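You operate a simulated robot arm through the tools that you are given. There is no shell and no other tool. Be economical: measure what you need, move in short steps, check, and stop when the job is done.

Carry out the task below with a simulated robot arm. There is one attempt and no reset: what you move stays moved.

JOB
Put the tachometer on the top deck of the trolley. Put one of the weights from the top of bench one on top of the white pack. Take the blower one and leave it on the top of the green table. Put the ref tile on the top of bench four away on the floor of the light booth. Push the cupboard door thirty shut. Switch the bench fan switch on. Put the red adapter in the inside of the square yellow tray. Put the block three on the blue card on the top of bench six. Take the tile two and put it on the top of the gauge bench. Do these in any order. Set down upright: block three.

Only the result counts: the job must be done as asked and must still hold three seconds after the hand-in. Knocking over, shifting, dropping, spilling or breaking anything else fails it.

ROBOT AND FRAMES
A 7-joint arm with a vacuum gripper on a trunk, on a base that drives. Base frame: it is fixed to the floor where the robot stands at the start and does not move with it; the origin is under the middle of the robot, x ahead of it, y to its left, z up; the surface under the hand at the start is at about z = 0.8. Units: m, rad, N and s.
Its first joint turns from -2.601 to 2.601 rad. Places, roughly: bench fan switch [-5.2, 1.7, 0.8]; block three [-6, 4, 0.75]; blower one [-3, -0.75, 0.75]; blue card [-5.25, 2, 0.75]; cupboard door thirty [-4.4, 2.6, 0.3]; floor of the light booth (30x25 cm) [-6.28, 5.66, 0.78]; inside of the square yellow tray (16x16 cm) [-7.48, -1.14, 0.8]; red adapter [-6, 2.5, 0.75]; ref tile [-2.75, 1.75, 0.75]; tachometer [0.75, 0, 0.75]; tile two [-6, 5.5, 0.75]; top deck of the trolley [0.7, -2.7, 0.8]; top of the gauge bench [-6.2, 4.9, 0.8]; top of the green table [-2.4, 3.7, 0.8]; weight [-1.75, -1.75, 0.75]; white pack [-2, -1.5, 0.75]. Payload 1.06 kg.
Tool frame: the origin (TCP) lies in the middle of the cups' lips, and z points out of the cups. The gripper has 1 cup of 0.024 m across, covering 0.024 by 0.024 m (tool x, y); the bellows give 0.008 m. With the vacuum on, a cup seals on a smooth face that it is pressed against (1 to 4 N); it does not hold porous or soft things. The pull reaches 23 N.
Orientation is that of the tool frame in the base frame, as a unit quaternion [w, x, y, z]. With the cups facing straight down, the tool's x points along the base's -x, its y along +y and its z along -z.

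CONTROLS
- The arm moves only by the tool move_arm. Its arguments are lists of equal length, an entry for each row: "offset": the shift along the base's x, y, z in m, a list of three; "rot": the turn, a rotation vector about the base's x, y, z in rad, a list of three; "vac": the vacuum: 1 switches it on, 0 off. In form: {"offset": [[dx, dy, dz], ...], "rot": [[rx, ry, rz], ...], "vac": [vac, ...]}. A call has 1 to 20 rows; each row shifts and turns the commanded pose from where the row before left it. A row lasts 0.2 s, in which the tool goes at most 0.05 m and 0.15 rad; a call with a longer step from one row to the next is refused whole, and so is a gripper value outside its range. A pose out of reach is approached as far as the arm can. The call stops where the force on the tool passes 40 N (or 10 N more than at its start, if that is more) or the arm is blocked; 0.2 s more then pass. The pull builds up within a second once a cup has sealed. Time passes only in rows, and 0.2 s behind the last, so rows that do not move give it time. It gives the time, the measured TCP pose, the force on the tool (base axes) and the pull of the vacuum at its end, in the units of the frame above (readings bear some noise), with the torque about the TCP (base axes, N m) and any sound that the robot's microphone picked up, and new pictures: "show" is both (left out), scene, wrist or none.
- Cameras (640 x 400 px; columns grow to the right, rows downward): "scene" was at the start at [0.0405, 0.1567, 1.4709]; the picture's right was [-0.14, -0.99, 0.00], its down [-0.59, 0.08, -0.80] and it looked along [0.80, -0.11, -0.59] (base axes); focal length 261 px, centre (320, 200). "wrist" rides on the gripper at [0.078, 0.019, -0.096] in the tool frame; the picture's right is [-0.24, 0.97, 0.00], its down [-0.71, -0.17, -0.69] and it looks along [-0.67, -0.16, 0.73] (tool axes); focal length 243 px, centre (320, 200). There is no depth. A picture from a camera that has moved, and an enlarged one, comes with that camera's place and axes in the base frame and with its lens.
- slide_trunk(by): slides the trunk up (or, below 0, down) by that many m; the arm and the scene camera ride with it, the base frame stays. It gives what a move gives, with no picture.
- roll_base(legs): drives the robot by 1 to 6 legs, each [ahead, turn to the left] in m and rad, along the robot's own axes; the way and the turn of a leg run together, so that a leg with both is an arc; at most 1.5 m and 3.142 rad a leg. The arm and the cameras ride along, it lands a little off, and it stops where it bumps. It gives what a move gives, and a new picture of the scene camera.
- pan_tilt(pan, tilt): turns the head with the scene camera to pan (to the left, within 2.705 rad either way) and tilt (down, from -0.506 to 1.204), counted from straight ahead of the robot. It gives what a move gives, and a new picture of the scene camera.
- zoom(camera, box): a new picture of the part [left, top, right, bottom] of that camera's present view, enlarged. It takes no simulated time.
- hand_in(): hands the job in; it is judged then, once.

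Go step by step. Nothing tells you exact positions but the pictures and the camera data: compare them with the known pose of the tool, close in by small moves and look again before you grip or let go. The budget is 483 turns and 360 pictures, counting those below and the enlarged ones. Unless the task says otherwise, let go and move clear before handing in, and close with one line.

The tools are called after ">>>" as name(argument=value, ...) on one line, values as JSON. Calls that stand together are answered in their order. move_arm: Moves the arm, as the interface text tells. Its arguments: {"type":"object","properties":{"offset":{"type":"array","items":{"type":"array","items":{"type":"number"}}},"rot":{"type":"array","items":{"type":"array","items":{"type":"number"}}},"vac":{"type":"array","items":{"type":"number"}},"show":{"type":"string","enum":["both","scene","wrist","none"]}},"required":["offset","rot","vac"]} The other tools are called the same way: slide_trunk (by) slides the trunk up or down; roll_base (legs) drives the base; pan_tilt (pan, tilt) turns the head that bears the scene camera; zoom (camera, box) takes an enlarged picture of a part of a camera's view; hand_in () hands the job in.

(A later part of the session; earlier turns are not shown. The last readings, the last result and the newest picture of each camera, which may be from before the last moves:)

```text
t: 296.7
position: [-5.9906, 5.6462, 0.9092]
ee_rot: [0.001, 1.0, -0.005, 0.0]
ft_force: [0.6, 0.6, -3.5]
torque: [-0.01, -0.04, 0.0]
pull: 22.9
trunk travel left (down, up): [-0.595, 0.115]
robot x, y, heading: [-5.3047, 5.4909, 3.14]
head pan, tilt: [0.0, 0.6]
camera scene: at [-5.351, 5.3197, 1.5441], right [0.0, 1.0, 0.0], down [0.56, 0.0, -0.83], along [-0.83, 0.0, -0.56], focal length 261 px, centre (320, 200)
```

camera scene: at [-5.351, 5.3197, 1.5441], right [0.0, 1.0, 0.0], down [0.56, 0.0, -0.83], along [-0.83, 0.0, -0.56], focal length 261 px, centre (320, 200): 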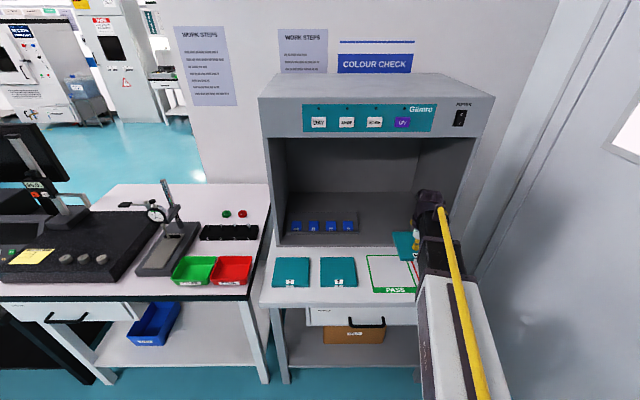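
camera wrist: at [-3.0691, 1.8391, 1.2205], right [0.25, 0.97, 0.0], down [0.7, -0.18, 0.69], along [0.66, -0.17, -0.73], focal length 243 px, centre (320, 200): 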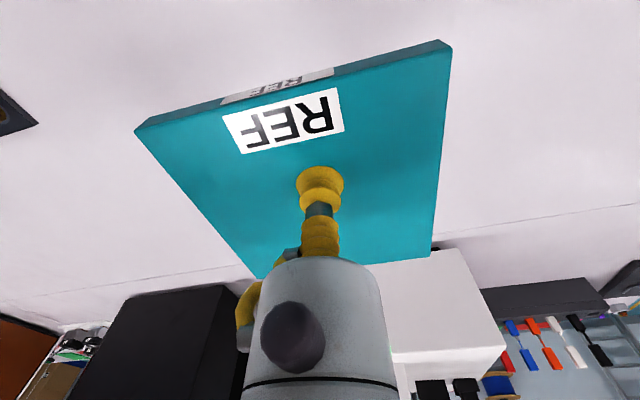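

>>> roll_base(legs=[[0.12, 0]])

>>> move_arm(offset=[[-0.04, 0, 0], [-0.04, 0, 0], [0, 0, 0]], rot=[[0, 0, 0], [0, 0, 0], [0, 0, 0]], vac=[1, 1, 1])

```text
t: 297.9
position: [-6.1117, 5.6484, 0.9092]
ee_rot: [0.001, 1.0, -0.006, 0.0]
ft_force: [0.0, 0.1, -2.6]
torque: [-0.03, -0.03, 0.02]
pull: 22.2
trunk travel left (down, up): [-0.595, 0.115]
robot x, y, heading: [-5.4289, 5.4881, 3.139]
head pan, tilt: [0.0, 0.6]
camera scene: at [-5.4724, 5.3201, 1.5441], right [0.0, 1.0, 0.0], down [0.57, 0.0, -0.82], along [-0.82, 0.0, -0.57], focal length 261 px, centre (320, 200)
```

scene: 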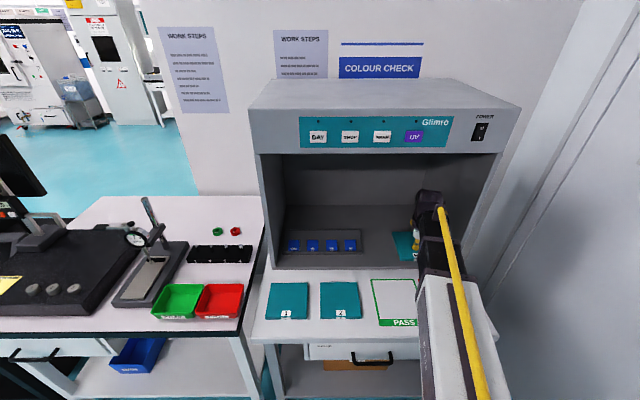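

```text
t: 298.7
position: [-6.1912, 5.6477, 0.9097]
ee_rot: [0.0, 1.0, -0.007, 0.0]
ft_force: [-0.1, 0.4, -3.4]
torque: [-0.05, -0.06, 0.0]
pull: 22.9
trunk travel left (down, up): [-0.595, 0.115]
robot x, y, heading: [-5.427, 5.4914, 3.139]
head pan, tilt: [0.0, 0.6]
camera scene: at [-5.4727, 5.3201, 1.5441], right [0.0, 1.0, 0.0], down [0.57, 0.0, -0.82], along [-0.82, 0.0, -0.57], focal length 261 px, centre (320, 200)
camera wrist: at [-6.1121, 5.6289, 1.0043], right [-0.25, -0.97, 0.0], down [-0.71, 0.18, 0.68], along [-0.66, 0.17, -0.73], focal length 243 px, centre (320, 200)
```

scene: 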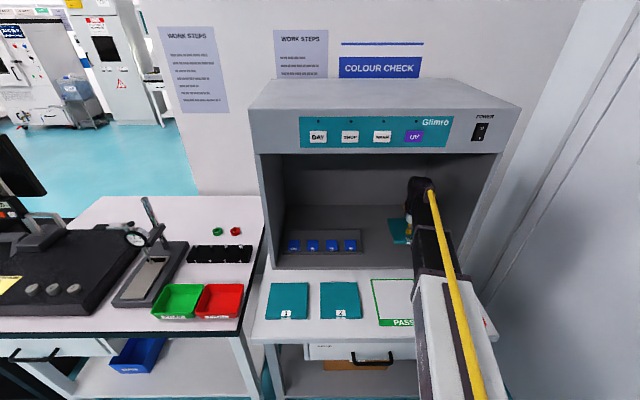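
wrist: 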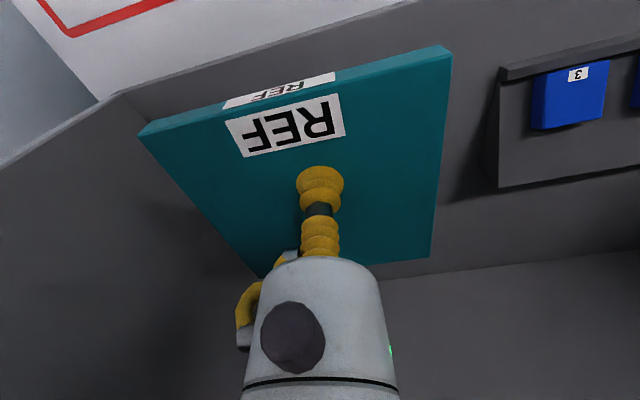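

Inside the booth with good clearance. I'll move a bit deeper and lower.

>>> move_arm(offset=[[-0.045, 0.005, 0], [-0.045, 0.005, -0.01], [0, 0, -0.03], [0, 0, -0.03], [0, 0, 0]], rot=[[0, 0, 0], [0, 0, 0], [0, 0, 0], [0, 0, 0], [0, 0, 0]], vac=[1, 1, 1, 1, 1])

```text
t: 299.9
position: [-6.2824, 5.6588, 0.8401]
ee_rot: [0.0, 1.0, -0.006, 0.0]
ft_force: [0.1, 0.0, -2.8]
torque: [-0.02, -0.07, -0.02]
pull: 22.9
trunk travel left (down, up): [-0.595, 0.115]
robot x, y, heading: [-5.4263, 5.4948, 3.138]
head pan, tilt: [0.0, 0.6]
camera scene: at [-5.4727, 5.3201, 1.5441], right [0.0, 1.0, 0.0], down [0.57, 0.0, -0.82], along [-0.82, 0.0, -0.57], focal length 261 px, centre (320, 200)
camera wrist: at [-6.2031, 5.6404, 0.935], right [-0.25, -0.97, 0.0], down [-0.71, 0.18, 0.68], along [-0.66, 0.17, -0.73], focal length 243 px, centre (320, 200)
```

scene: 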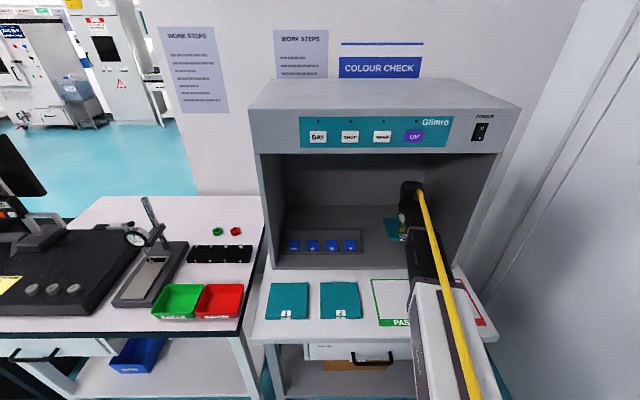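
wrist: 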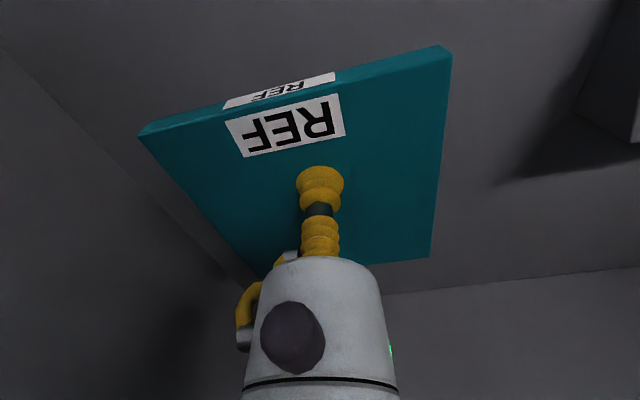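

>>> move_arm(offset=[[0, 0, -0.02], [0, 0, -0.01], [0, 0, 0]], rot=[[0, 0, 0], [0, 0, 0], [0, 0, 0]], vac=[1, 1, 1], show="wrist")

```text
t: 300.7
position: [-6.282, 5.6587, 0.8089]
ee_rot: [-0.001, 1.0, -0.006, 0.0]
ft_force: [0.3, 0.3, -2.4]
torque: [-0.02, -0.02, 0.0]
pull: 23.3
trunk travel left (down, up): [-0.595, 0.115]
robot x, y, heading: [-5.4255, 5.491, 3.134]
head pan, tilt: [0.0, 0.6]
camera wrist: at [-6.2025, 5.6399, 0.9048], right [-0.25, -0.97, 0.0], down [-0.71, 0.18, 0.68], along [-0.66, 0.17, -0.73], focal length 243 px, centre (320, 200)
```

wrist: 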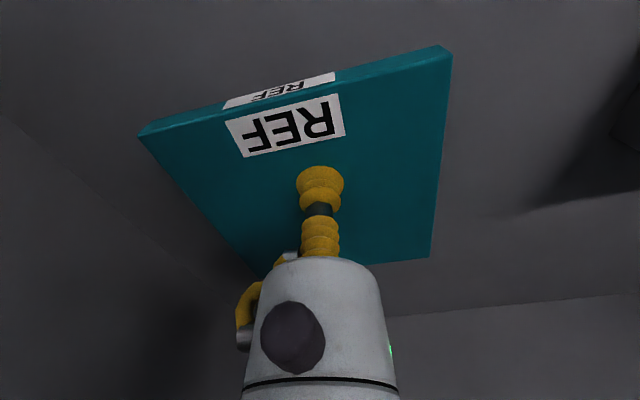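

>>> move_arm(offset=[[0, 0, -0.004], [0, 0, -0.004], [0, 0, 0]], rot=[[0, 0, 0], [0, 0, 0], [0, 0, 0]], vac=[1, 1, 1], show="none")

```text
t: 301.5
position: [-6.2826, 5.6589, 0.8012]
ee_rot: [0.0, 1.0, -0.006, 0.0]
ft_force: [-0.3, -0.2, -3.5]
torque: [0.02, -0.02, -0.01]
pull: 23.0
trunk travel left (down, up): [-0.595, 0.115]
robot x, y, heading: [-5.4299, 5.4928, 3.14]
head pan, tilt: [0.0, 0.6]
```

>>> move_arm(offset=[[0, 0, -0.004], [0, 0, -0.004], [0, 0, 0]], rot=[[0, 0, 0], [0, 0, 0], [0, 0, 0]], vac=[1, 1, 1], show="none")

```text
t: 302.3
position: [-6.2811, 5.6578, 0.7929]
ee_rot: [-0.001, 1.0, -0.006, 0.0]
ft_force: [0.2, -0.1, -3.3]
torque: [0.02, -0.04, -0.01]
pull: 22.8
trunk travel left (down, up): [-0.595, 0.115]
robot x, y, heading: [-5.4276, 5.4933, 3.144]
head pan, tilt: [0.0, 0.6]
```

>>> move_arm(offset=[[0, 0, -0.004], [0, 0, -0.004], [0, 0, 0]], rot=[[0, 0, 0], [0, 0, 0], [0, 0, 0]], vac=[1, 1, 1], show="wrist")

```text
t: 303.1
position: [-6.2806, 5.6579, 0.7877]
ee_rot: [-0.001, 1.0, -0.006, 0.0]
ft_force: [-4.6, 1.5, 16.8]
torque: [0.04, 0.0, -0.02]
pull: 22.8
trunk travel left (down, up): [-0.595, 0.115]
robot x, y, heading: [-5.4311, 5.4949, 3.14]
head pan, tilt: [0.0, 0.6]
camera wrist: at [-6.2015, 5.6395, 0.8824], right [-0.25, -0.97, 0.0], down [-0.7, 0.18, 0.69], along [-0.67, 0.17, -0.73], focal length 243 px, centre (320, 200)
```

wrist: 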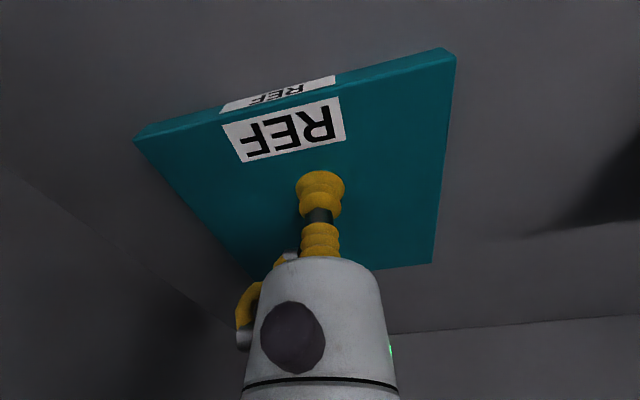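

Contact. I'll release, rise 9 cm, then withdraw out of the booth.

>>> move_arm(offset=[[0, 0, 0.003], [0, 0, 0], [0, 0, 0], [0, 0, 0], [0, 0, 0.01], [0, 0, 0.03], [0, 0, 0.04], [0.03, 0, 0.01], [0.05, 0, 0], [0.05, 0, 0], [0.05, 0, 0], [0.05, 0, 0], [0.04, 0, 0], [0, 0, 0]], rot=[[0, 0, 0], [0, 0, 0], [0, 0, 0], [0, 0, 0], [0, 0, 0], [0, 0, 0], [0, 0, 0], [0, 0, 0], [0, 0, 0], [0, 0, 0], [0, 0, 0], [0, 0, 0], [0, 0, 0], [0, 0, 0]], vac=[0, 0, 0, 0, 0, 0, 0, 0, 0, 0, 0, 0, 0, 0])

```text
t: 306.1
position: [-6.0117, 5.6573, 0.8776]
ee_rot: [0.0, 1.0, -0.006, 0.001]
ft_force: [-0.5, -0.4, -0.2]
torque: [0.03, -0.01, -0.03]
pull: 0.1
trunk travel left (down, up): [-0.595, 0.115]
robot x, y, heading: [-5.4264, 5.489, 3.138]
head pan, tilt: [0.0, 0.6]
camera scene: at [-5.472, 5.3201, 1.5441], right [0.0, 1.0, 0.0], down [0.56, 0.0, -0.83], along [-0.83, 0.0, -0.56], focal length 261 px, centre (320, 200)
camera wrist: at [-5.9311, 5.6383, 0.9743], right [-0.25, -0.97, 0.0], down [-0.71, 0.18, 0.69], along [-0.66, 0.17, -0.73], focal length 243 px, centre (320, 200)
```

scene: 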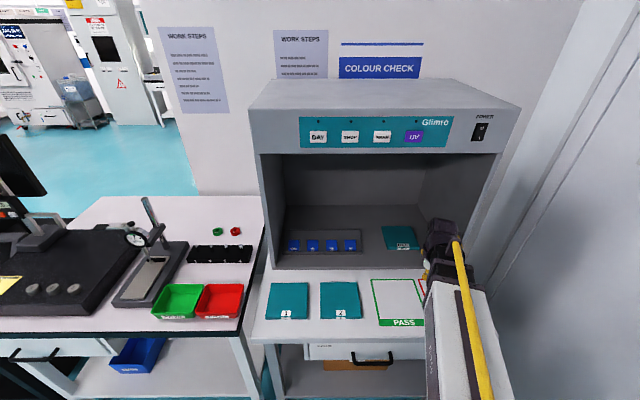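
wrist: 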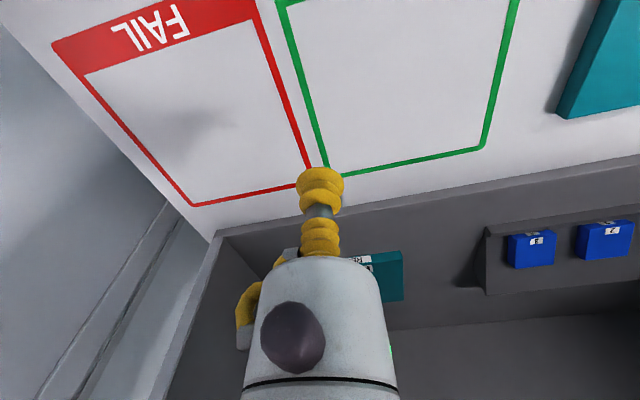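

>>> zoom(camera="scene", box=[255, 270, 375, 345])

>>> zoom(camera="scene", box=[0, 180, 270, 350])

```text
5.33 times, centred on (315, 308) of scene
camera zoom: at [-5.472, 5.3201, 1.5441], right [0.0, 1.0, 0.0], down [0.56, 0.0, -0.83], along [-0.83, 0.0, -0.56], focal length 1390 px, centre (347, -373)
```

zoom: 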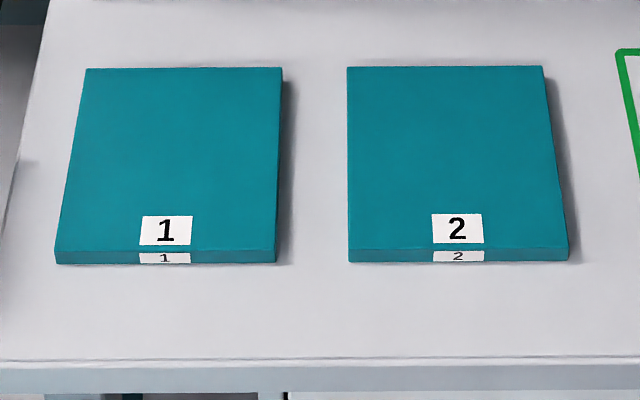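

```text
2.35 times, centred on (135, 265) of scene
camera zoom: at [-5.472, 5.3201, 1.5441], right [0.0, 1.0, 0.0], down [0.56, 0.0, -0.83], along [-0.83, 0.0, -0.56], focal length 613 px, centre (755, 47)
```

zoom: 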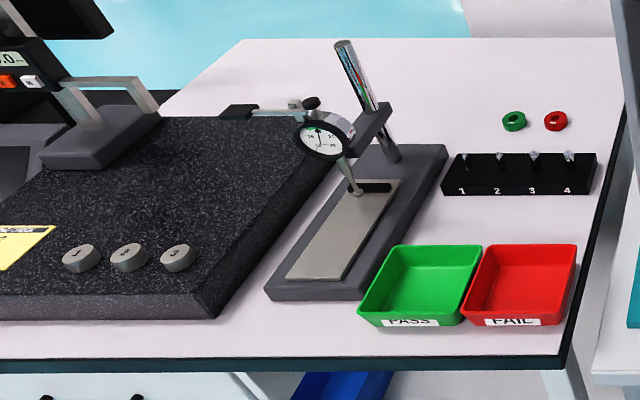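

Tile two is the right-hand one, centred near (-6.02, 5.39). Before picking it I'll look at the gauge bench for a free 13 cm spot.

>>> pan_tilt(pan=0.65, tilt=0.65)

>>> zoom(camera="scene", box=[140, 120, 460, 320])

```text
t: 307.1
position: [-6.0116, 5.6564, 0.8792]
ee_rot: [0.0, 1.0, -0.006, 0.0]
ft_force: [0.9, 0.0, -0.1]
torque: [0.01, 0.02, 0.01]
pull: 0.1
trunk travel left (down, up): [-0.595, 0.115]
robot x, y, heading: [-5.4324, 5.4872, 3.142]
head pan, tilt: [0.649, 0.649]
camera scene: at [-5.4532, 5.2676, 1.5398], right [-0.6, 0.8, 0.0], down [0.48, 0.36, -0.8], along [-0.64, -0.48, -0.6], focal length 261 px, centre (320, 200)
```

scene: 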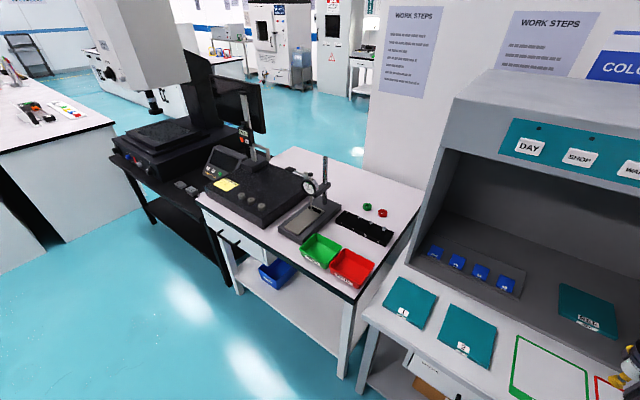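

```text
2.00 times, centred on (300, 220) of scene
camera zoom: at [-5.4532, 5.2676, 1.5398], right [-0.6, 0.8, 0.0], down [0.48, 0.36, -0.8], along [-0.64, -0.48, -0.6], focal length 521 px, centre (360, 160)
```

zoom: 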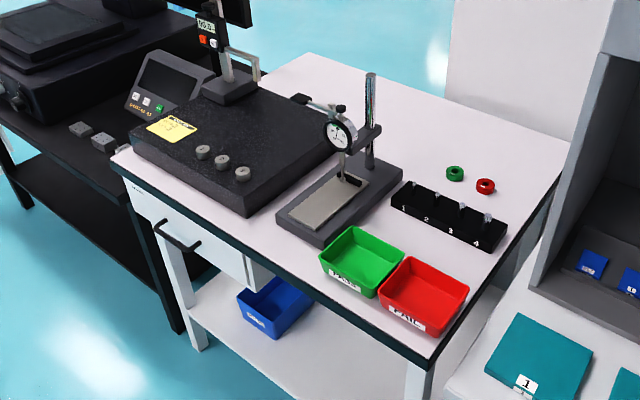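

A spot behind the dial stand at about (-6.46, 4.79) is free and just in reach. I'll pick tile two first by moving over it.

>>> move_arm(offset=[[0, -0.045, 0], [0, -0.045, 0], [0, -0.045, 0], [0, -0.045, 0], [0, -0.045, 0], [0.012, -0.04, 0], [0, 0, 0]], rot=[[0, 0, 0], [0, 0, 0], [0, 0, 0], [0, 0, 0], [0, 0, 0], [0, 0, 0], [0, 0, 0]], vac=[0, 0, 0, 0, 0, 0, 0], show="wrist")

```text
t: 308.7
position: [-6.0007, 5.3933, 0.8785]
ee_rot: [0.0, 1.0, -0.007, 0.0]
ft_force: [0.5, -0.9, 0.2]
torque: [0.03, -0.01, -0.01]
pull: 0.0
trunk travel left (down, up): [-0.595, 0.115]
robot x, y, heading: [-5.4243, 5.4893, 3.137]
head pan, tilt: [0.649, 0.649]
camera wrist: at [-5.9203, 5.3738, 0.9744], right [-0.25, -0.97, 0.0], down [-0.71, 0.18, 0.69], along [-0.66, 0.17, -0.73], focal length 243 px, centre (320, 200)
```

wrist: 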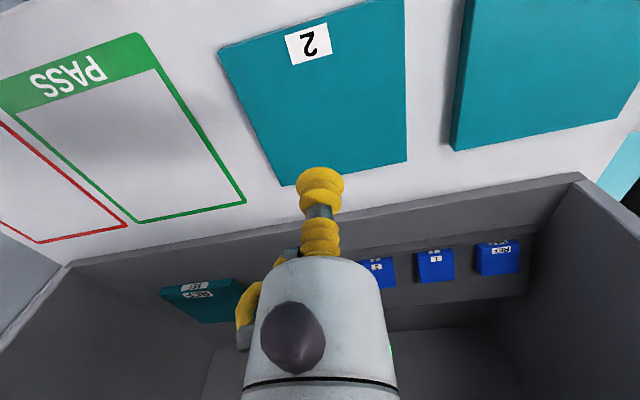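

>>> move_arm(offset=[[0.012, -0.003, -0.04], [0, 0, -0.03], [0, 0, -0.015], [0, 0, 0]], rot=[[0, 0, 0], [0, 0, 0], [0, 0, 0], [0, 0, 0]], vac=[0, 0, 1, 1], show="wrist")

```text
t: 309.7
position: [-5.9882, 5.391, 0.793]
ee_rot: [0.0, 1.0, -0.007, -0.001]
ft_force: [0.5, 0.2, 0.5]
torque: [-0.01, 0.04, -0.03]
pull: 0.1
trunk travel left (down, up): [-0.595, 0.115]
robot x, y, heading: [-5.4253, 5.4883, 3.139]
head pan, tilt: [0.649, 0.649]
camera wrist: at [-5.9086, 5.3716, 0.8889], right [-0.25, -0.97, 0.0], down [-0.71, 0.18, 0.69], along [-0.66, 0.17, -0.73], focal length 243 px, centre (320, 200)
```

wrist: 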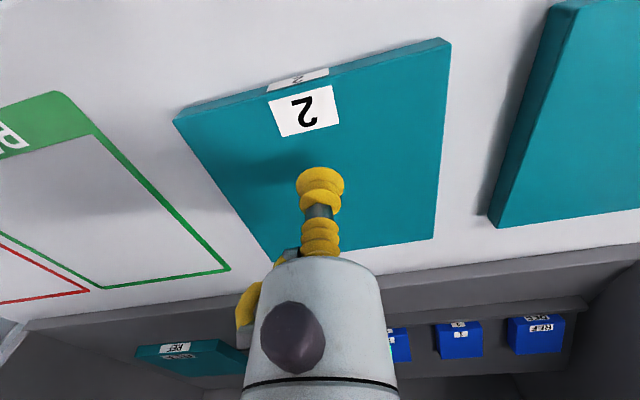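

>>> move_arm(offset=[[0, 0, -0.006], [0, 0, -0.004], [0, 0, 0], [0, 0, 0]], rot=[[0, 0, 0], [0, 0, 0], [0, 0, 0], [0, 0, 0]], vac=[1, 1, 1, 1], show="none")

```text
t: 310.7
position: [-5.9881, 5.3902, 0.7837]
ee_rot: [0.0, 1.0, -0.006, 0.0]
ft_force: [-0.1, -0.4, 0.4]
torque: [-0.02, 0.0, 0.02]
pull: 0.0
trunk travel left (down, up): [-0.595, 0.115]
robot x, y, heading: [-5.4251, 5.4901, 3.141]
head pan, tilt: [0.649, 0.649]
```

>>> move_arm(offset=[[0, 0, -0.004], [0, 0, -0.004], [0, 0, 0], [0, 0, 0]], rot=[[0, 0, 0], [0, 0, 0], [0, 0, 0], [0, 0, 0]], vac=[1, 1, 1, 1], show="none")

```text
t: 311.7
position: [-5.9893, 5.3912, 0.7755]
ee_rot: [-0.001, 1.0, -0.006, -0.001]
ft_force: [0.1, -0.6, 1.1]
torque: [0.03, -0.03, -0.03]
pull: 22.7
trunk travel left (down, up): [-0.595, 0.115]
robot x, y, heading: [-5.4241, 5.4892, 3.133]
head pan, tilt: [0.649, 0.649]
```

Tile two is sealed. I'll lift it, back off and reposition the base in front of the gauge bench at y ≈ 4.95.

>>> move_arm(offset=[[0, 0, 0.02], [0, 0, 0.04], [0, 0, 0.05], [0, 0, 0.05], [0, 0, 0.05], [0, 0, 0.05], [0, 0, 0.05], [0, 0, 0.04], [0, 0, 0]], rot=[[0, 0, 0], [0, 0, 0], [0, 0, 0], [0, 0, 0], [0, 0, 0], [0, 0, 0], [0, 0, 0], [0, 0, 0], [0, 0, 0]], vac=[1, 1, 1, 1, 1, 1, 1, 1, 1], show="none")

>>> roll_base(legs=[[-0.35, 0], [0, 1.571], [0.54, 0], [0, -1.571]])

>>> pan_tilt(pan=0.1, tilt=0.6)

```text
t: 313.7
position: [-5.9867, 5.3905, 1.1267]
ee_rot: [-0.001, 1.0, -0.006, 0.0]
ft_force: [-0.5, -0.5, -2.8]
torque: [0.03, -0.05, 0.02]
pull: 23.4
trunk travel left (down, up): [-0.595, 0.115]
robot x, y, heading: [-5.427, 5.4881, 3.138]
head pan, tilt: [0.649, 0.649]
```

```text
t: 326.4
position: [-5.6452, 4.8533, 1.1253]
ee_rot: [0.0, 1.0, -0.01, -0.001]
ft_force: [0.0, -0.4, -2.3]
torque: [0.0, -0.06, -0.02]
pull: 23.2
trunk travel left (down, up): [-0.595, 0.115]
robot x, y, heading: [-5.0856, 4.9511, 3.131]
head pan, tilt: [0.649, 0.649]
camera scene: at [-5.1123, 4.7267, 1.5398], right [-0.59, 0.8, 0.0], down [0.49, 0.36, -0.8], along [-0.64, -0.47, -0.6], focal length 261 px, centre (320, 200)
```

scene: 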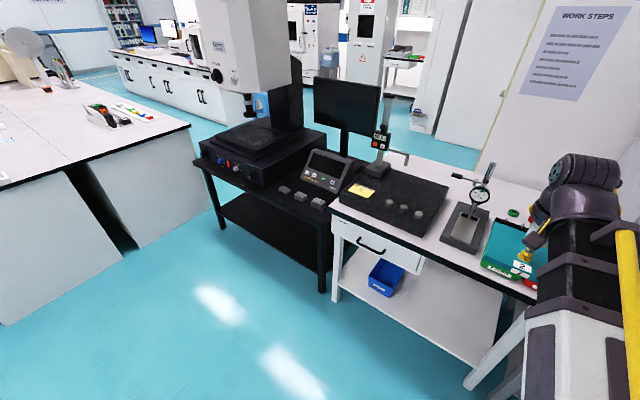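

```text
t: 327.3
position: [-5.6454, 4.8552, 1.1262]
ee_rot: [0.0, 1.0, -0.011, 0.0]
ft_force: [0.1, -0.7, -2.2]
torque: [0.02, -0.1, 0.03]
pull: 22.5
trunk travel left (down, up): [-0.595, 0.115]
robot x, y, heading: [-5.0844, 4.9498, 3.128]
head pan, tilt: [0.099, 0.6]
camera scene: at [-5.1306, 4.7705, 1.5441], right [-0.09, 1.0, 0.0], down [0.56, 0.05, -0.82], along [-0.82, -0.07, -0.57], focal length 261 px, centre (320, 200)
```

scene: 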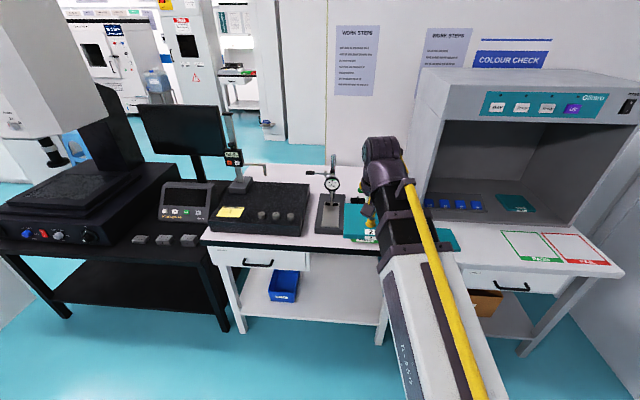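

I'll drive in to about 0.39 m from the bench edge.

>>> roll_base(legs=[[0.395, 0]])

>>> move_arm(offset=[[-0.045, -0.005, 0], [-0.045, -0.01, 0], [-0.045, -0.01, 0], [-0.045, -0.01, 0], [-0.045, -0.01, 0], [0, 0, 0]], rot=[[0, 0, 0], [0, 0, 0], [0, 0, 0], [0, 0, 0], [0, 0, 0], [0, 0, 0]], vac=[1, 1, 1, 1, 1, 1])

```text
t: 329.8
position: [-6.0403, 4.8592, 1.1253]
ee_rot: [0.0, 1.0, -0.012, -0.001]
ft_force: [0.4, 0.0, -3.0]
torque: [0.02, -0.11, 0.01]
pull: 22.5
trunk travel left (down, up): [-0.595, 0.115]
robot x, y, heading: [-5.4816, 4.9567, 3.126]
head pan, tilt: [0.099, 0.6]
camera scene: at [-5.5254, 4.7756, 1.5441], right [-0.09, 1.0, 0.0], down [0.56, 0.05, -0.83], along [-0.82, -0.07, -0.57], focal length 261 px, centre (320, 200)
```

scene: 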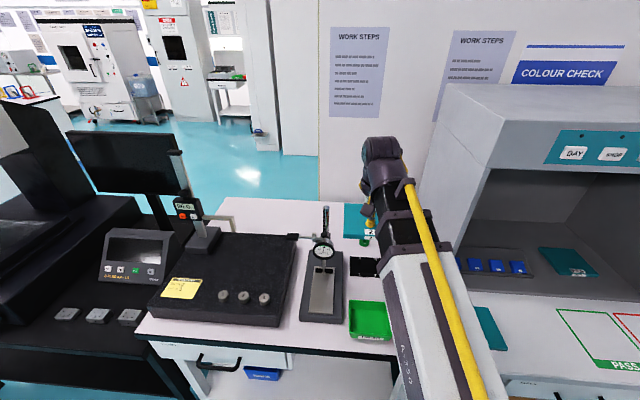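

```text
t: 331.2
position: [-6.2646, 4.8136, 1.125]
ee_rot: [0.0, 1.0, -0.011, 0.0]
ft_force: [-0.2, -0.9, -2.4]
torque: [0.0, -0.09, 0.01]
pull: 22.8
trunk travel left (down, up): [-0.595, 0.115]
robot x, y, heading: [-5.4825, 4.9542, 3.133]
head pan, tilt: [0.099, 0.6]
camera scene: at [-5.5258, 4.7755, 1.544], right [-0.09, 1.0, 0.0], down [0.56, 0.05, -0.82], along [-0.82, -0.07, -0.57], focal length 261 px, centre (320, 200)
camera wrist: at [-6.1853, 4.7935, 1.2205], right [-0.26, -0.97, 0.0], down [-0.7, 0.19, 0.68], along [-0.66, 0.18, -0.73], focal length 243 px, centre (320, 200)
```

scene: 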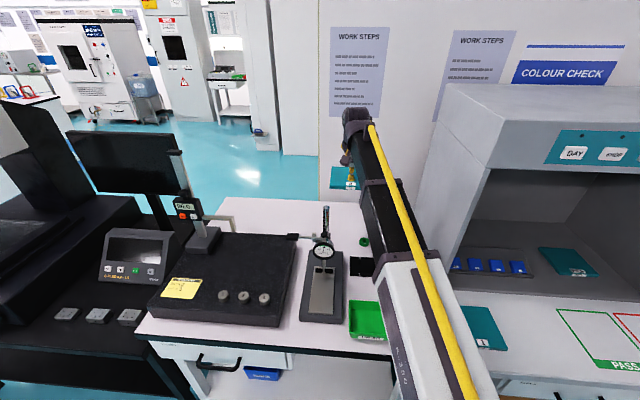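
wrist: 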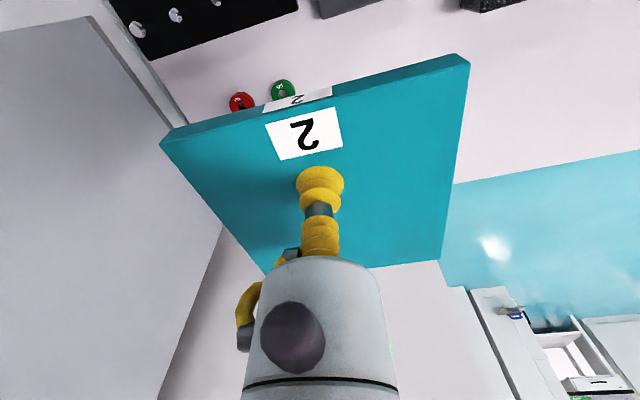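

>>> move_arm(offset=[[-0.04, -0.008, 0], [-0.04, -0.008, 0], [-0.04, -0.007, 0], [-0.035, -0.006, 0], [0, 0, -0.05], [0, 0, -0.05], [0, 0, -0.05], [0, 0, -0.05], [0, 0, -0.04], [0, 0, 0]], rot=[[0, 0, 0], [0, 0, 0], [0, 0, 0], [0, 0, 0], [0, 0, 0], [0, 0, 0], [0, 0, 0], [0, 0, 0], [0, 0, 0], [0, 0, 0]], vac=[1, 1, 1, 1, 1, 1, 1, 1, 1, 1])

```text
t: 333.4
position: [-6.4197, 4.7857, 0.8834]
ee_rot: [0.0, 1.0, -0.011, 0.0]
ft_force: [0.7, -0.1, -4.2]
torque: [0.01, -0.06, 0.01]
pull: 23.0
trunk travel left (down, up): [-0.595, 0.115]
robot x, y, heading: [-5.4831, 4.9537, 3.122]
head pan, tilt: [0.099, 0.6]
camera scene: at [-5.5259, 4.7756, 1.544], right [-0.09, 1.0, 0.0], down [0.56, 0.05, -0.82], along [-0.82, -0.07, -0.57], focal length 261 px, centre (320, 200)
camera wrist: at [-6.3405, 4.7661, 0.9801], right [-0.26, -0.97, 0.0], down [-0.7, 0.19, 0.68], along [-0.66, 0.18, -0.73], focal length 243 px, centre (320, 200)
```

scene: 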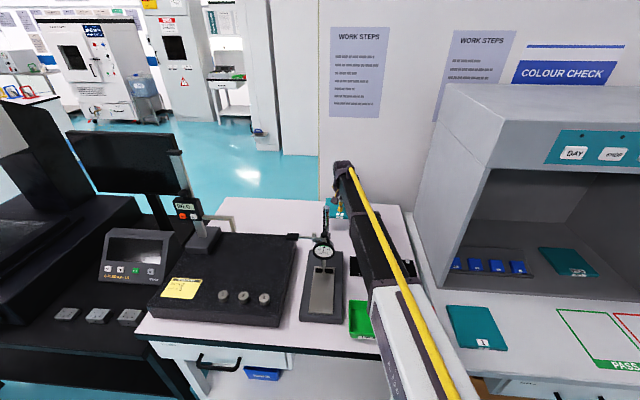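
wrist: 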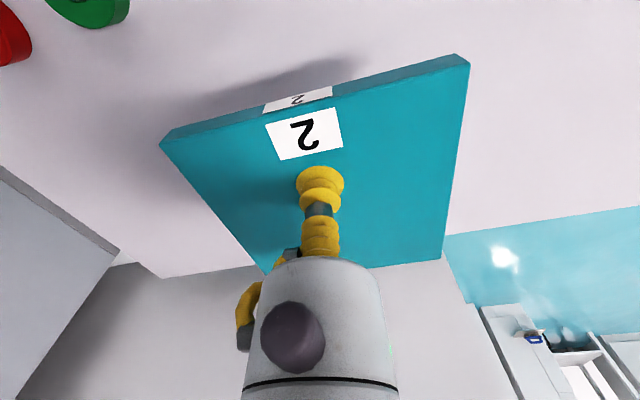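

Clear landing area. I'll descend.

>>> move_arm(offset=[[0, 0, -0.03], [0, 0, -0.025], [0, 0, -0.01], [0, 0, 0]], rot=[[0, 0, 0], [0, 0, 0], [0, 0, 0], [0, 0, 0]], vac=[1, 1, 1, 1], show="wrist")

```text
t: 334.4
position: [-6.4198, 4.7862, 0.8196]
ee_rot: [0.0, 1.0, -0.011, 0.0]
ft_force: [0.8, -0.4, -1.5]
torque: [0.04, -0.11, 0.0]
pull: 22.8
trunk travel left (down, up): [-0.595, 0.115]
robot x, y, heading: [-5.4801, 4.9581, 3.128]
head pan, tilt: [0.099, 0.6]
camera wrist: at [-6.3403, 4.7659, 0.9155], right [-0.26, -0.97, 0.0], down [-0.7, 0.19, 0.69], along [-0.66, 0.18, -0.73], focal length 243 px, centre (320, 200)
```

wrist: 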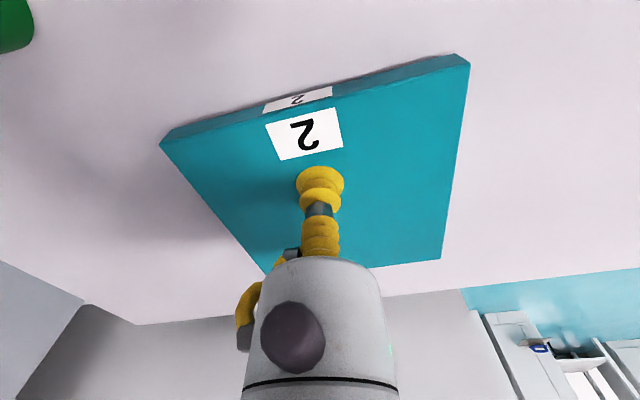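

>>> move_arm(offset=[[0, 0, -0.004], [0, 0, -0.003], [0, 0, 0]], rot=[[0, 0, 0], [0, 0, 0], [0, 0, 0]], vac=[1, 1, 1], show="none")

```text
t: 335.2
position: [-6.42, 4.7854, 0.8155]
ee_rot: [0.0, 1.0, -0.011, -0.001]
ft_force: [-2.7, -0.3, 12.8]
torque: [0.01, 0.0, 0.01]
pull: 22.9
trunk travel left (down, up): [-0.595, 0.115]
robot x, y, heading: [-5.4781, 4.9557, 3.128]
head pan, tilt: [0.099, 0.6]
```

Contact. Release, rise and retract.

>>> move_arm(offset=[[0, 0, 0.002], [0, 0, 0], [0, 0, 0], [0, 0, 0], [0, 0, 0.01], [0, 0, 0.03], [0, 0, 0.05], [0, 0, 0.05], [0, 0, 0.05], [0, 0, 0.05], [0, 0, 0.05], [0.03, 0, 0.02], [0.05, 0, 0], [0.05, 0, 0], [0.05, 0, 0], [0.05, 0, 0], [0.05, 0, 0], [0.05, 0, 0], [0, 0, 0]], rot=[[0, 0, 0], [0, 0, 0], [0, 0, 0], [0, 0, 0], [0, 0, 0], [0, 0, 0], [0, 0, 0], [0, 0, 0], [0, 0, 0], [0, 0, 0], [0, 0, 0], [0, 0, 0], [0, 0, 0], [0, 0, 0], [0, 0, 0], [0, 0, 0], [0, 0, 0], [0, 0, 0], [0, 0, 0]], vac=[0, 0, 0, 0, 0, 0, 0, 0, 0, 0, 0, 0, 0, 0, 0, 0, 0, 0, 0])

```text
t: 339.2
position: [-6.0899, 4.7853, 1.1249]
ee_rot: [0.0, 1.0, -0.011, -0.001]
ft_force: [0.7, 0.0, 0.3]
torque: [0.02, 0.0, -0.03]
pull: 0.1
trunk travel left (down, up): [-0.595, 0.115]
robot x, y, heading: [-5.4808, 4.9564, 3.133]
head pan, tilt: [0.099, 0.6]
camera scene: at [-5.525, 4.7756, 1.5441], right [-0.09, 1.0, 0.0], down [0.56, 0.05, -0.83], along [-0.82, -0.07, -0.56], focal length 261 px, centre (320, 200)
camera wrist: at [-6.0097, 4.7655, 1.2209], right [-0.26, -0.97, 0.0], down [-0.7, 0.19, 0.69], along [-0.66, 0.18, -0.73], focal length 243 px, centre (320, 200)
```

scene: 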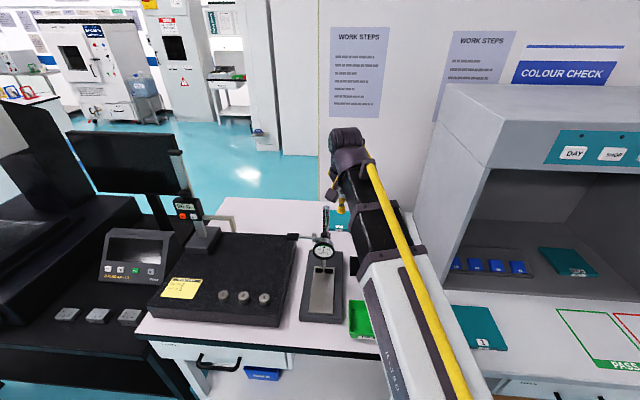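
wrist: 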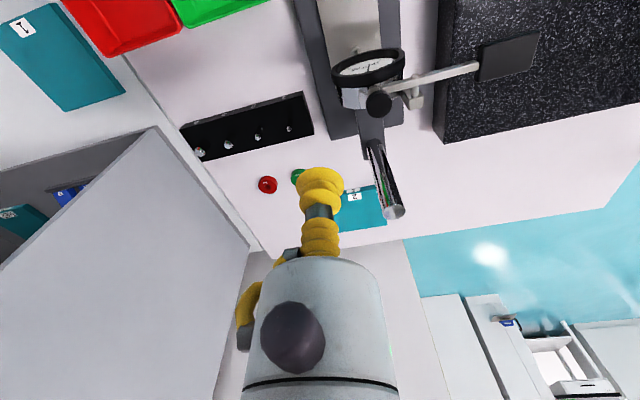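

Tile two is on the gauge bench. Now block three: I'll zoom on the grey blocks on the black stand to the left.

>>> zoom(camera="scene", box=[30, 220, 190, 340])

```text
3.33 times, centred on (110, 280) of scene
camera zoom: at [-5.525, 4.7756, 1.5441], right [-0.09, 1.0, 0.0], down [0.56, 0.05, -0.83], along [-0.82, -0.07, -0.56], focal length 869 px, centre (1020, -67)
```

zoom: 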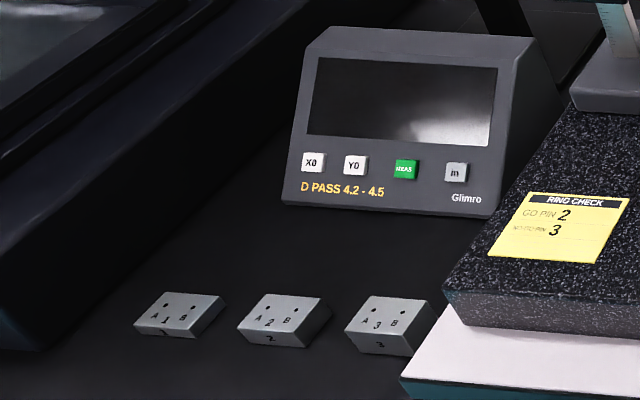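

Block 3 is at about (-5.95, 4.14). I'll back off, shift south and face the black bench.

>>> roll_base(legs=[[-0.2, 0], [0, 1.58], [0.8, 0], [0, -1.571]])

>>> pan_tilt(pan=0.0, tilt=0.75)

```text
t: 352.3
position: [-5.889, 3.9742, 1.1246]
ee_rot: [0.0, 1.0, -0.001, -0.001]
ft_force: [-0.4, -0.5, 0.2]
torque: [-0.01, -0.03, 0.0]
pull: 0.0
trunk travel left (down, up): [-0.595, 0.115]
robot x, y, heading: [-5.2818, 4.1542, -3.135]
head pan, tilt: [0.099, 0.6]
camera scene: at [-5.3245, 3.9755, 1.5441], right [-0.11, 0.99, 0.0], down [0.56, 0.06, -0.83], along [-0.82, -0.09, -0.56], focal length 261 px, centre (320, 200)
```

scene: 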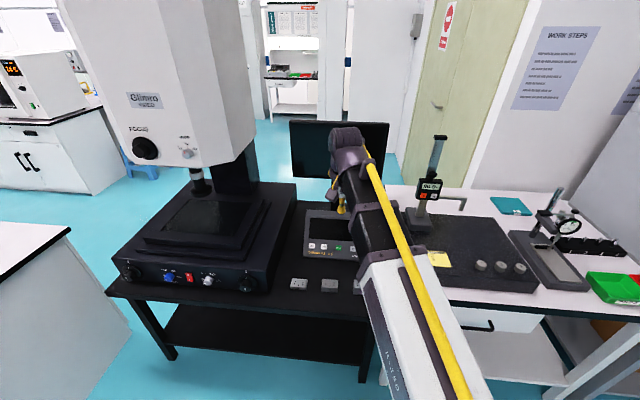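

```text
t: 353.0
position: [-5.8889, 3.972, 1.1262]
ee_rot: [0.0, 1.0, -0.001, 0.0]
ft_force: [-1.1, -0.2, 0.5]
torque: [-0.01, -0.03, -0.02]
pull: 0.1
trunk travel left (down, up): [-0.595, 0.115]
robot x, y, heading: [-5.2826, 4.1579, -3.136]
head pan, tilt: [0.0, 0.75]
camera scene: at [-5.3195, 3.9842, 1.5312], right [-0.01, 1.0, 0.0], down [0.68, 0.01, -0.73], along [-0.73, -0.01, -0.68], focal length 261 px, centre (320, 200)
```

scene: 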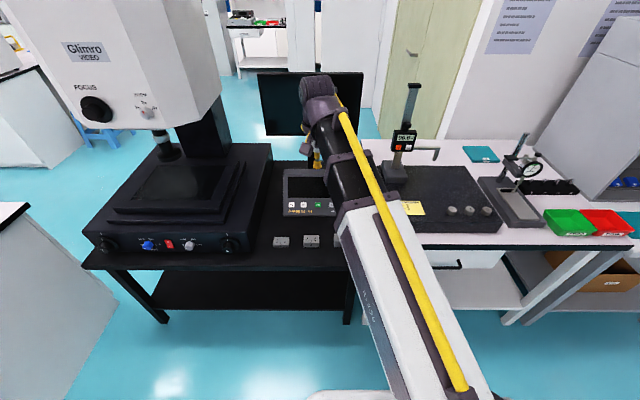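

>>> move_arm(offset=[[0.03, 0.035, 0], [0.03, 0.035, 0], [0, 0, -0.05], [0, 0, -0.05], [0, 0, -0.03], [0, 0, 0]], rot=[[0, 0, 0], [0, 0, 0], [0, 0, 0], [0, 0, 0], [0, 0, 0], [0, 0, 0]], vac=[0, 0, 0, 0, 0, 0], show="wrist")

```text
t: 354.4
position: [-5.8297, 4.0434, 0.9948]
ee_rot: [-0.001, 1.0, -0.001, 0.0]
ft_force: [-0.3, 0.2, 0.4]
torque: [-0.01, 0.0, 0.03]
pull: 0.1
trunk travel left (down, up): [-0.595, 0.115]
robot x, y, heading: [-5.2854, 4.1565, -3.131]
head pan, tilt: [0.0, 0.75]
camera wrist: at [-5.7496, 4.0255, 1.0905], right [-0.24, -0.97, 0.0], down [-0.71, 0.17, 0.69], along [-0.67, 0.16, -0.73], focal length 243 px, centre (320, 200)
```

wrist: 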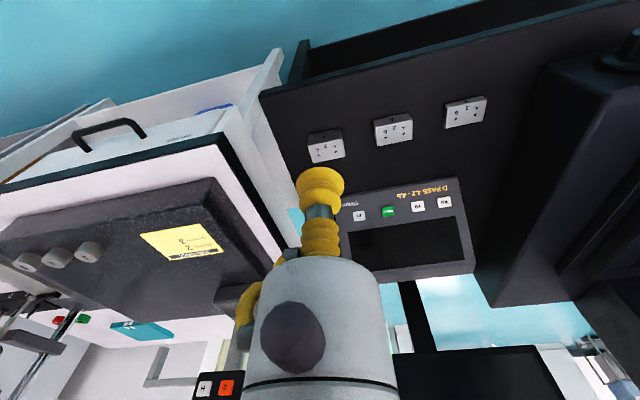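

>>> zoom(camera="wrist", box=[290, 115, 370, 165])

```text
8.00 times, centred on (330, 140) of wrist
camera zoom: at [-5.7496, 4.0255, 1.0905], right [-0.24, -0.97, 0.0], down [-0.71, 0.17, 0.69], along [-0.67, 0.16, -0.73], focal length 1941 px, centre (240, 680)
```

zoom: 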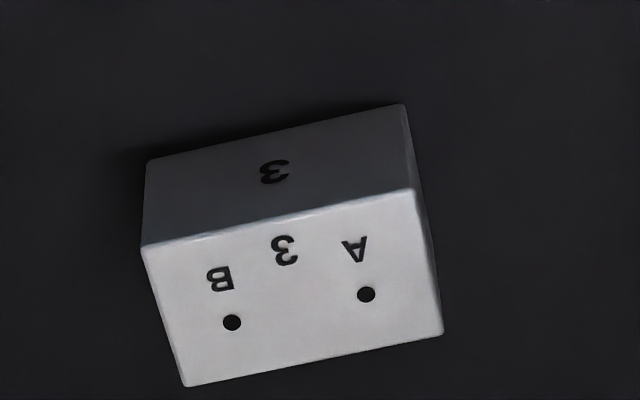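

Block 3 has two pin holes in its top, so I'll aim the cup near the number, ahead of the holes, around (-5.937, 4.06).

>>> move_arm(offset=[[-0.036, 0.006, 0], [-0.036, 0.006, 0], [-0.035, 0.005, 0], [0, 0, -0.05], [0, 0, -0.05], [0, 0, -0.03], [0, 0, 0]], rot=[[0, 0, 0], [0, 0, 0], [0, 0, 0], [0, 0, 0], [0, 0, 0], [0, 0, 0], [0, 0, 0]], vac=[0, 0, 0, 0, 0, 0, 0], show="wrist")

>>> zoom(camera="wrist", box=[240, 80, 400, 200])

```text
t: 356.0
position: [-5.9354, 4.0596, 0.8646]
ee_rot: [0.001, 1.0, -0.001, 0.0]
ft_force: [-0.4, 0.5, 0.2]
torque: [0.01, 0.01, -0.01]
pull: 0.0
trunk travel left (down, up): [-0.595, 0.115]
robot x, y, heading: [-5.2816, 4.1559, -3.132]
head pan, tilt: [0.0, 0.75]
camera wrist: at [-5.8563, 4.0419, 0.9597], right [-0.24, -0.97, 0.0], down [-0.71, 0.17, 0.69], along [-0.67, 0.16, -0.73], focal length 243 px, centre (320, 200)
```

wrist: 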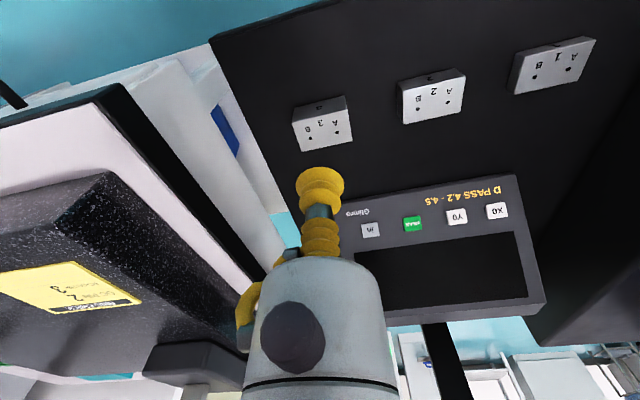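

```text
3.33 times, centred on (320, 140) of wrist
camera zoom: at [-5.8563, 4.0419, 0.9597], right [-0.24, -0.97, 0.0], down [-0.71, 0.17, 0.69], along [-0.67, 0.16, -0.73], focal length 809 px, centre (320, 400)
```

zoom: 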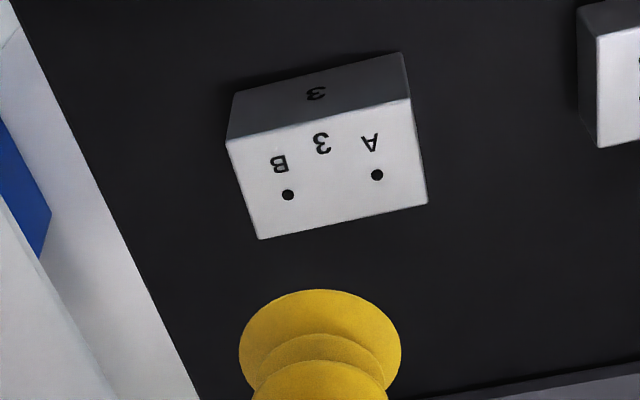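

The block's top is lower than assumed, at z ≈ 0.70, which puts the grip point near (-5.985, 4.07). I'll adjust and descend partway.

>>> move_arm(offset=[[-0.025, 0.005, 0], [-0.025, 0.005, 0], [0, 0, -0.05], [0, 0, -0.04], [0, 0, 0]], rot=[[0, 0, 0], [0, 0, 0], [0, 0, 0], [0, 0, 0], [0, 0, 0]], vac=[0, 0, 0, 0, 0], show="none")

>>> zoom(camera="wrist", box=[240, 80, 400, 200])

```text
t: 357.2
position: [-5.9848, 4.0689, 0.7741]
ee_rot: [0.0, 1.0, -0.001, 0.001]
ft_force: [-0.5, -0.1, -0.5]
torque: [0.02, 0.02, -0.01]
pull: 0.1
trunk travel left (down, up): [-0.595, 0.115]
robot x, y, heading: [-5.2826, 4.1562, -3.133]
head pan, tilt: [0.0, 0.75]
```

```text
3.33 times, centred on (320, 140) of wrist
camera zoom: at [-5.9049, 4.0519, 0.8692], right [-0.24, -0.97, 0.0], down [-0.71, 0.17, 0.69], along [-0.67, 0.16, -0.73], focal length 809 px, centre (320, 400)
```

zoom: 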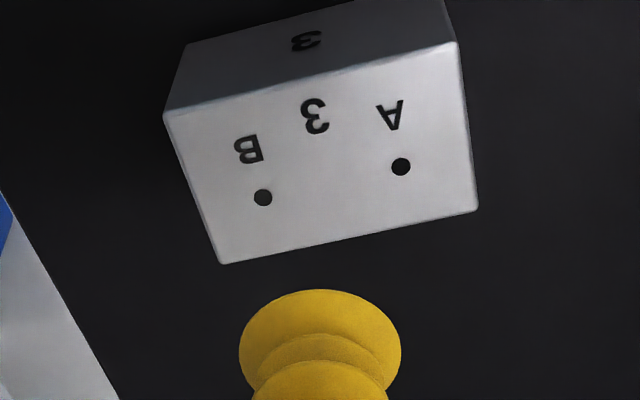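

Aligned, with the top at z ≈ 0.698. I'll descend with the vacuum on.

>>> move_arm(offset=[[-0.001, 0.001, -0.04], [0, 0, -0.025], [0, 0, -0.004], [0, 0, 0], [0, 0, 0]], rot=[[0, 0, 0], [0, 0, 0], [0, 0, 0], [0, 0, 0], [0, 0, 0]], vac=[1, 1, 1, 1, 1], show="wrist")

```text
t: 358.4
position: [-5.987, 4.0701, 0.7054]
ee_rot: [0.0, 1.0, 0.0, 0.0]
ft_force: [-0.5, 0.3, 0.5]
torque: [0.03, -0.01, 0.01]
pull: 23.4
trunk travel left (down, up): [-0.595, 0.115]
robot x, y, heading: [-5.2831, 4.1538, -3.132]
head pan, tilt: [0.0, 0.75]
camera wrist: at [-5.9068, 4.0533, 0.8006], right [-0.24, -0.97, 0.0], down [-0.71, 0.17, 0.69], along [-0.67, 0.16, -0.73], focal length 243 px, centre (320, 200)
```

wrist: 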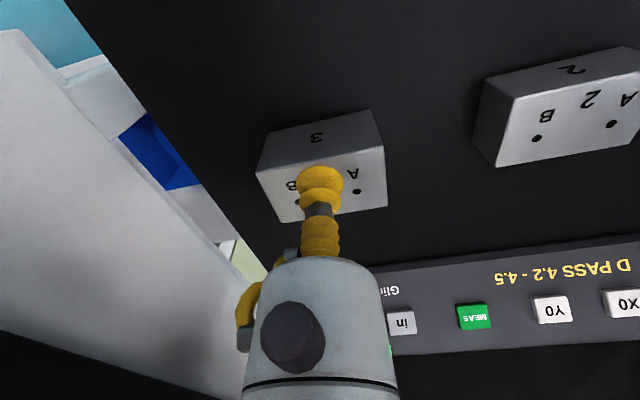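

Sealed. Lifting block three.

>>> move_arm(offset=[[0, 0, 0.01], [0, 0, 0.02], [0, 0, 0.04], [0, 0, 0.04], [0, 0, 0.04], [0, 0, 0.04], [0, 0, 0.04], [0, 0, 0.04], [0, 0, 0.04], [0, 0, 0.04], [0.03, 0, 0.03], [0.04, 0, 0.03], [0, 0, 0]], rot=[[0, 0, 0], [0, 0, 0], [0, 0, 0], [0, 0, 0], [0, 0, 0], [0, 0, 0], [0, 0, 0], [0, 0, 0], [0, 0, 0], [0, 0, 0], [0, 0, 0], [0, 0, 0], [0, 0, 0]], vac=[1, 1, 1, 1, 1, 1, 1, 1, 1, 1, 1, 1, 1], show="wrist")

```text
t: 361.2
position: [-5.9159, 4.0708, 1.1183]
ee_rot: [0.0, 1.0, -0.001, 0.0]
ft_force: [-0.3, 0.1, -1.8]
torque: [-0.01, -0.02, 0.03]
pull: 22.9
trunk travel left (down, up): [-0.595, 0.115]
robot x, y, heading: [-5.2793, 4.1569, -3.132]
head pan, tilt: [0.0, 0.75]
camera wrist: at [-5.8365, 4.0536, 1.2133], right [-0.24, -0.97, 0.0], down [-0.71, 0.17, 0.69], along [-0.67, 0.16, -0.73], focal length 243 px, centre (320, 200)
```

wrist: 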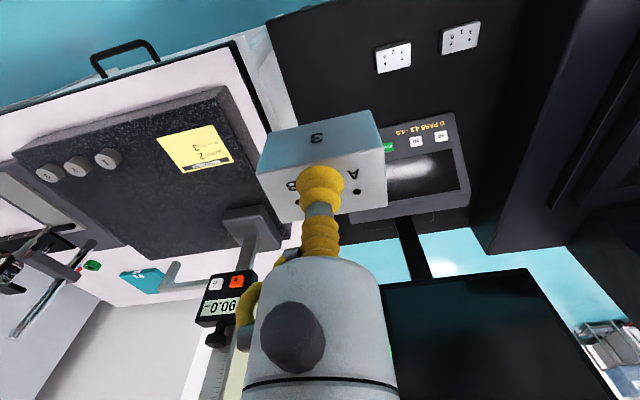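

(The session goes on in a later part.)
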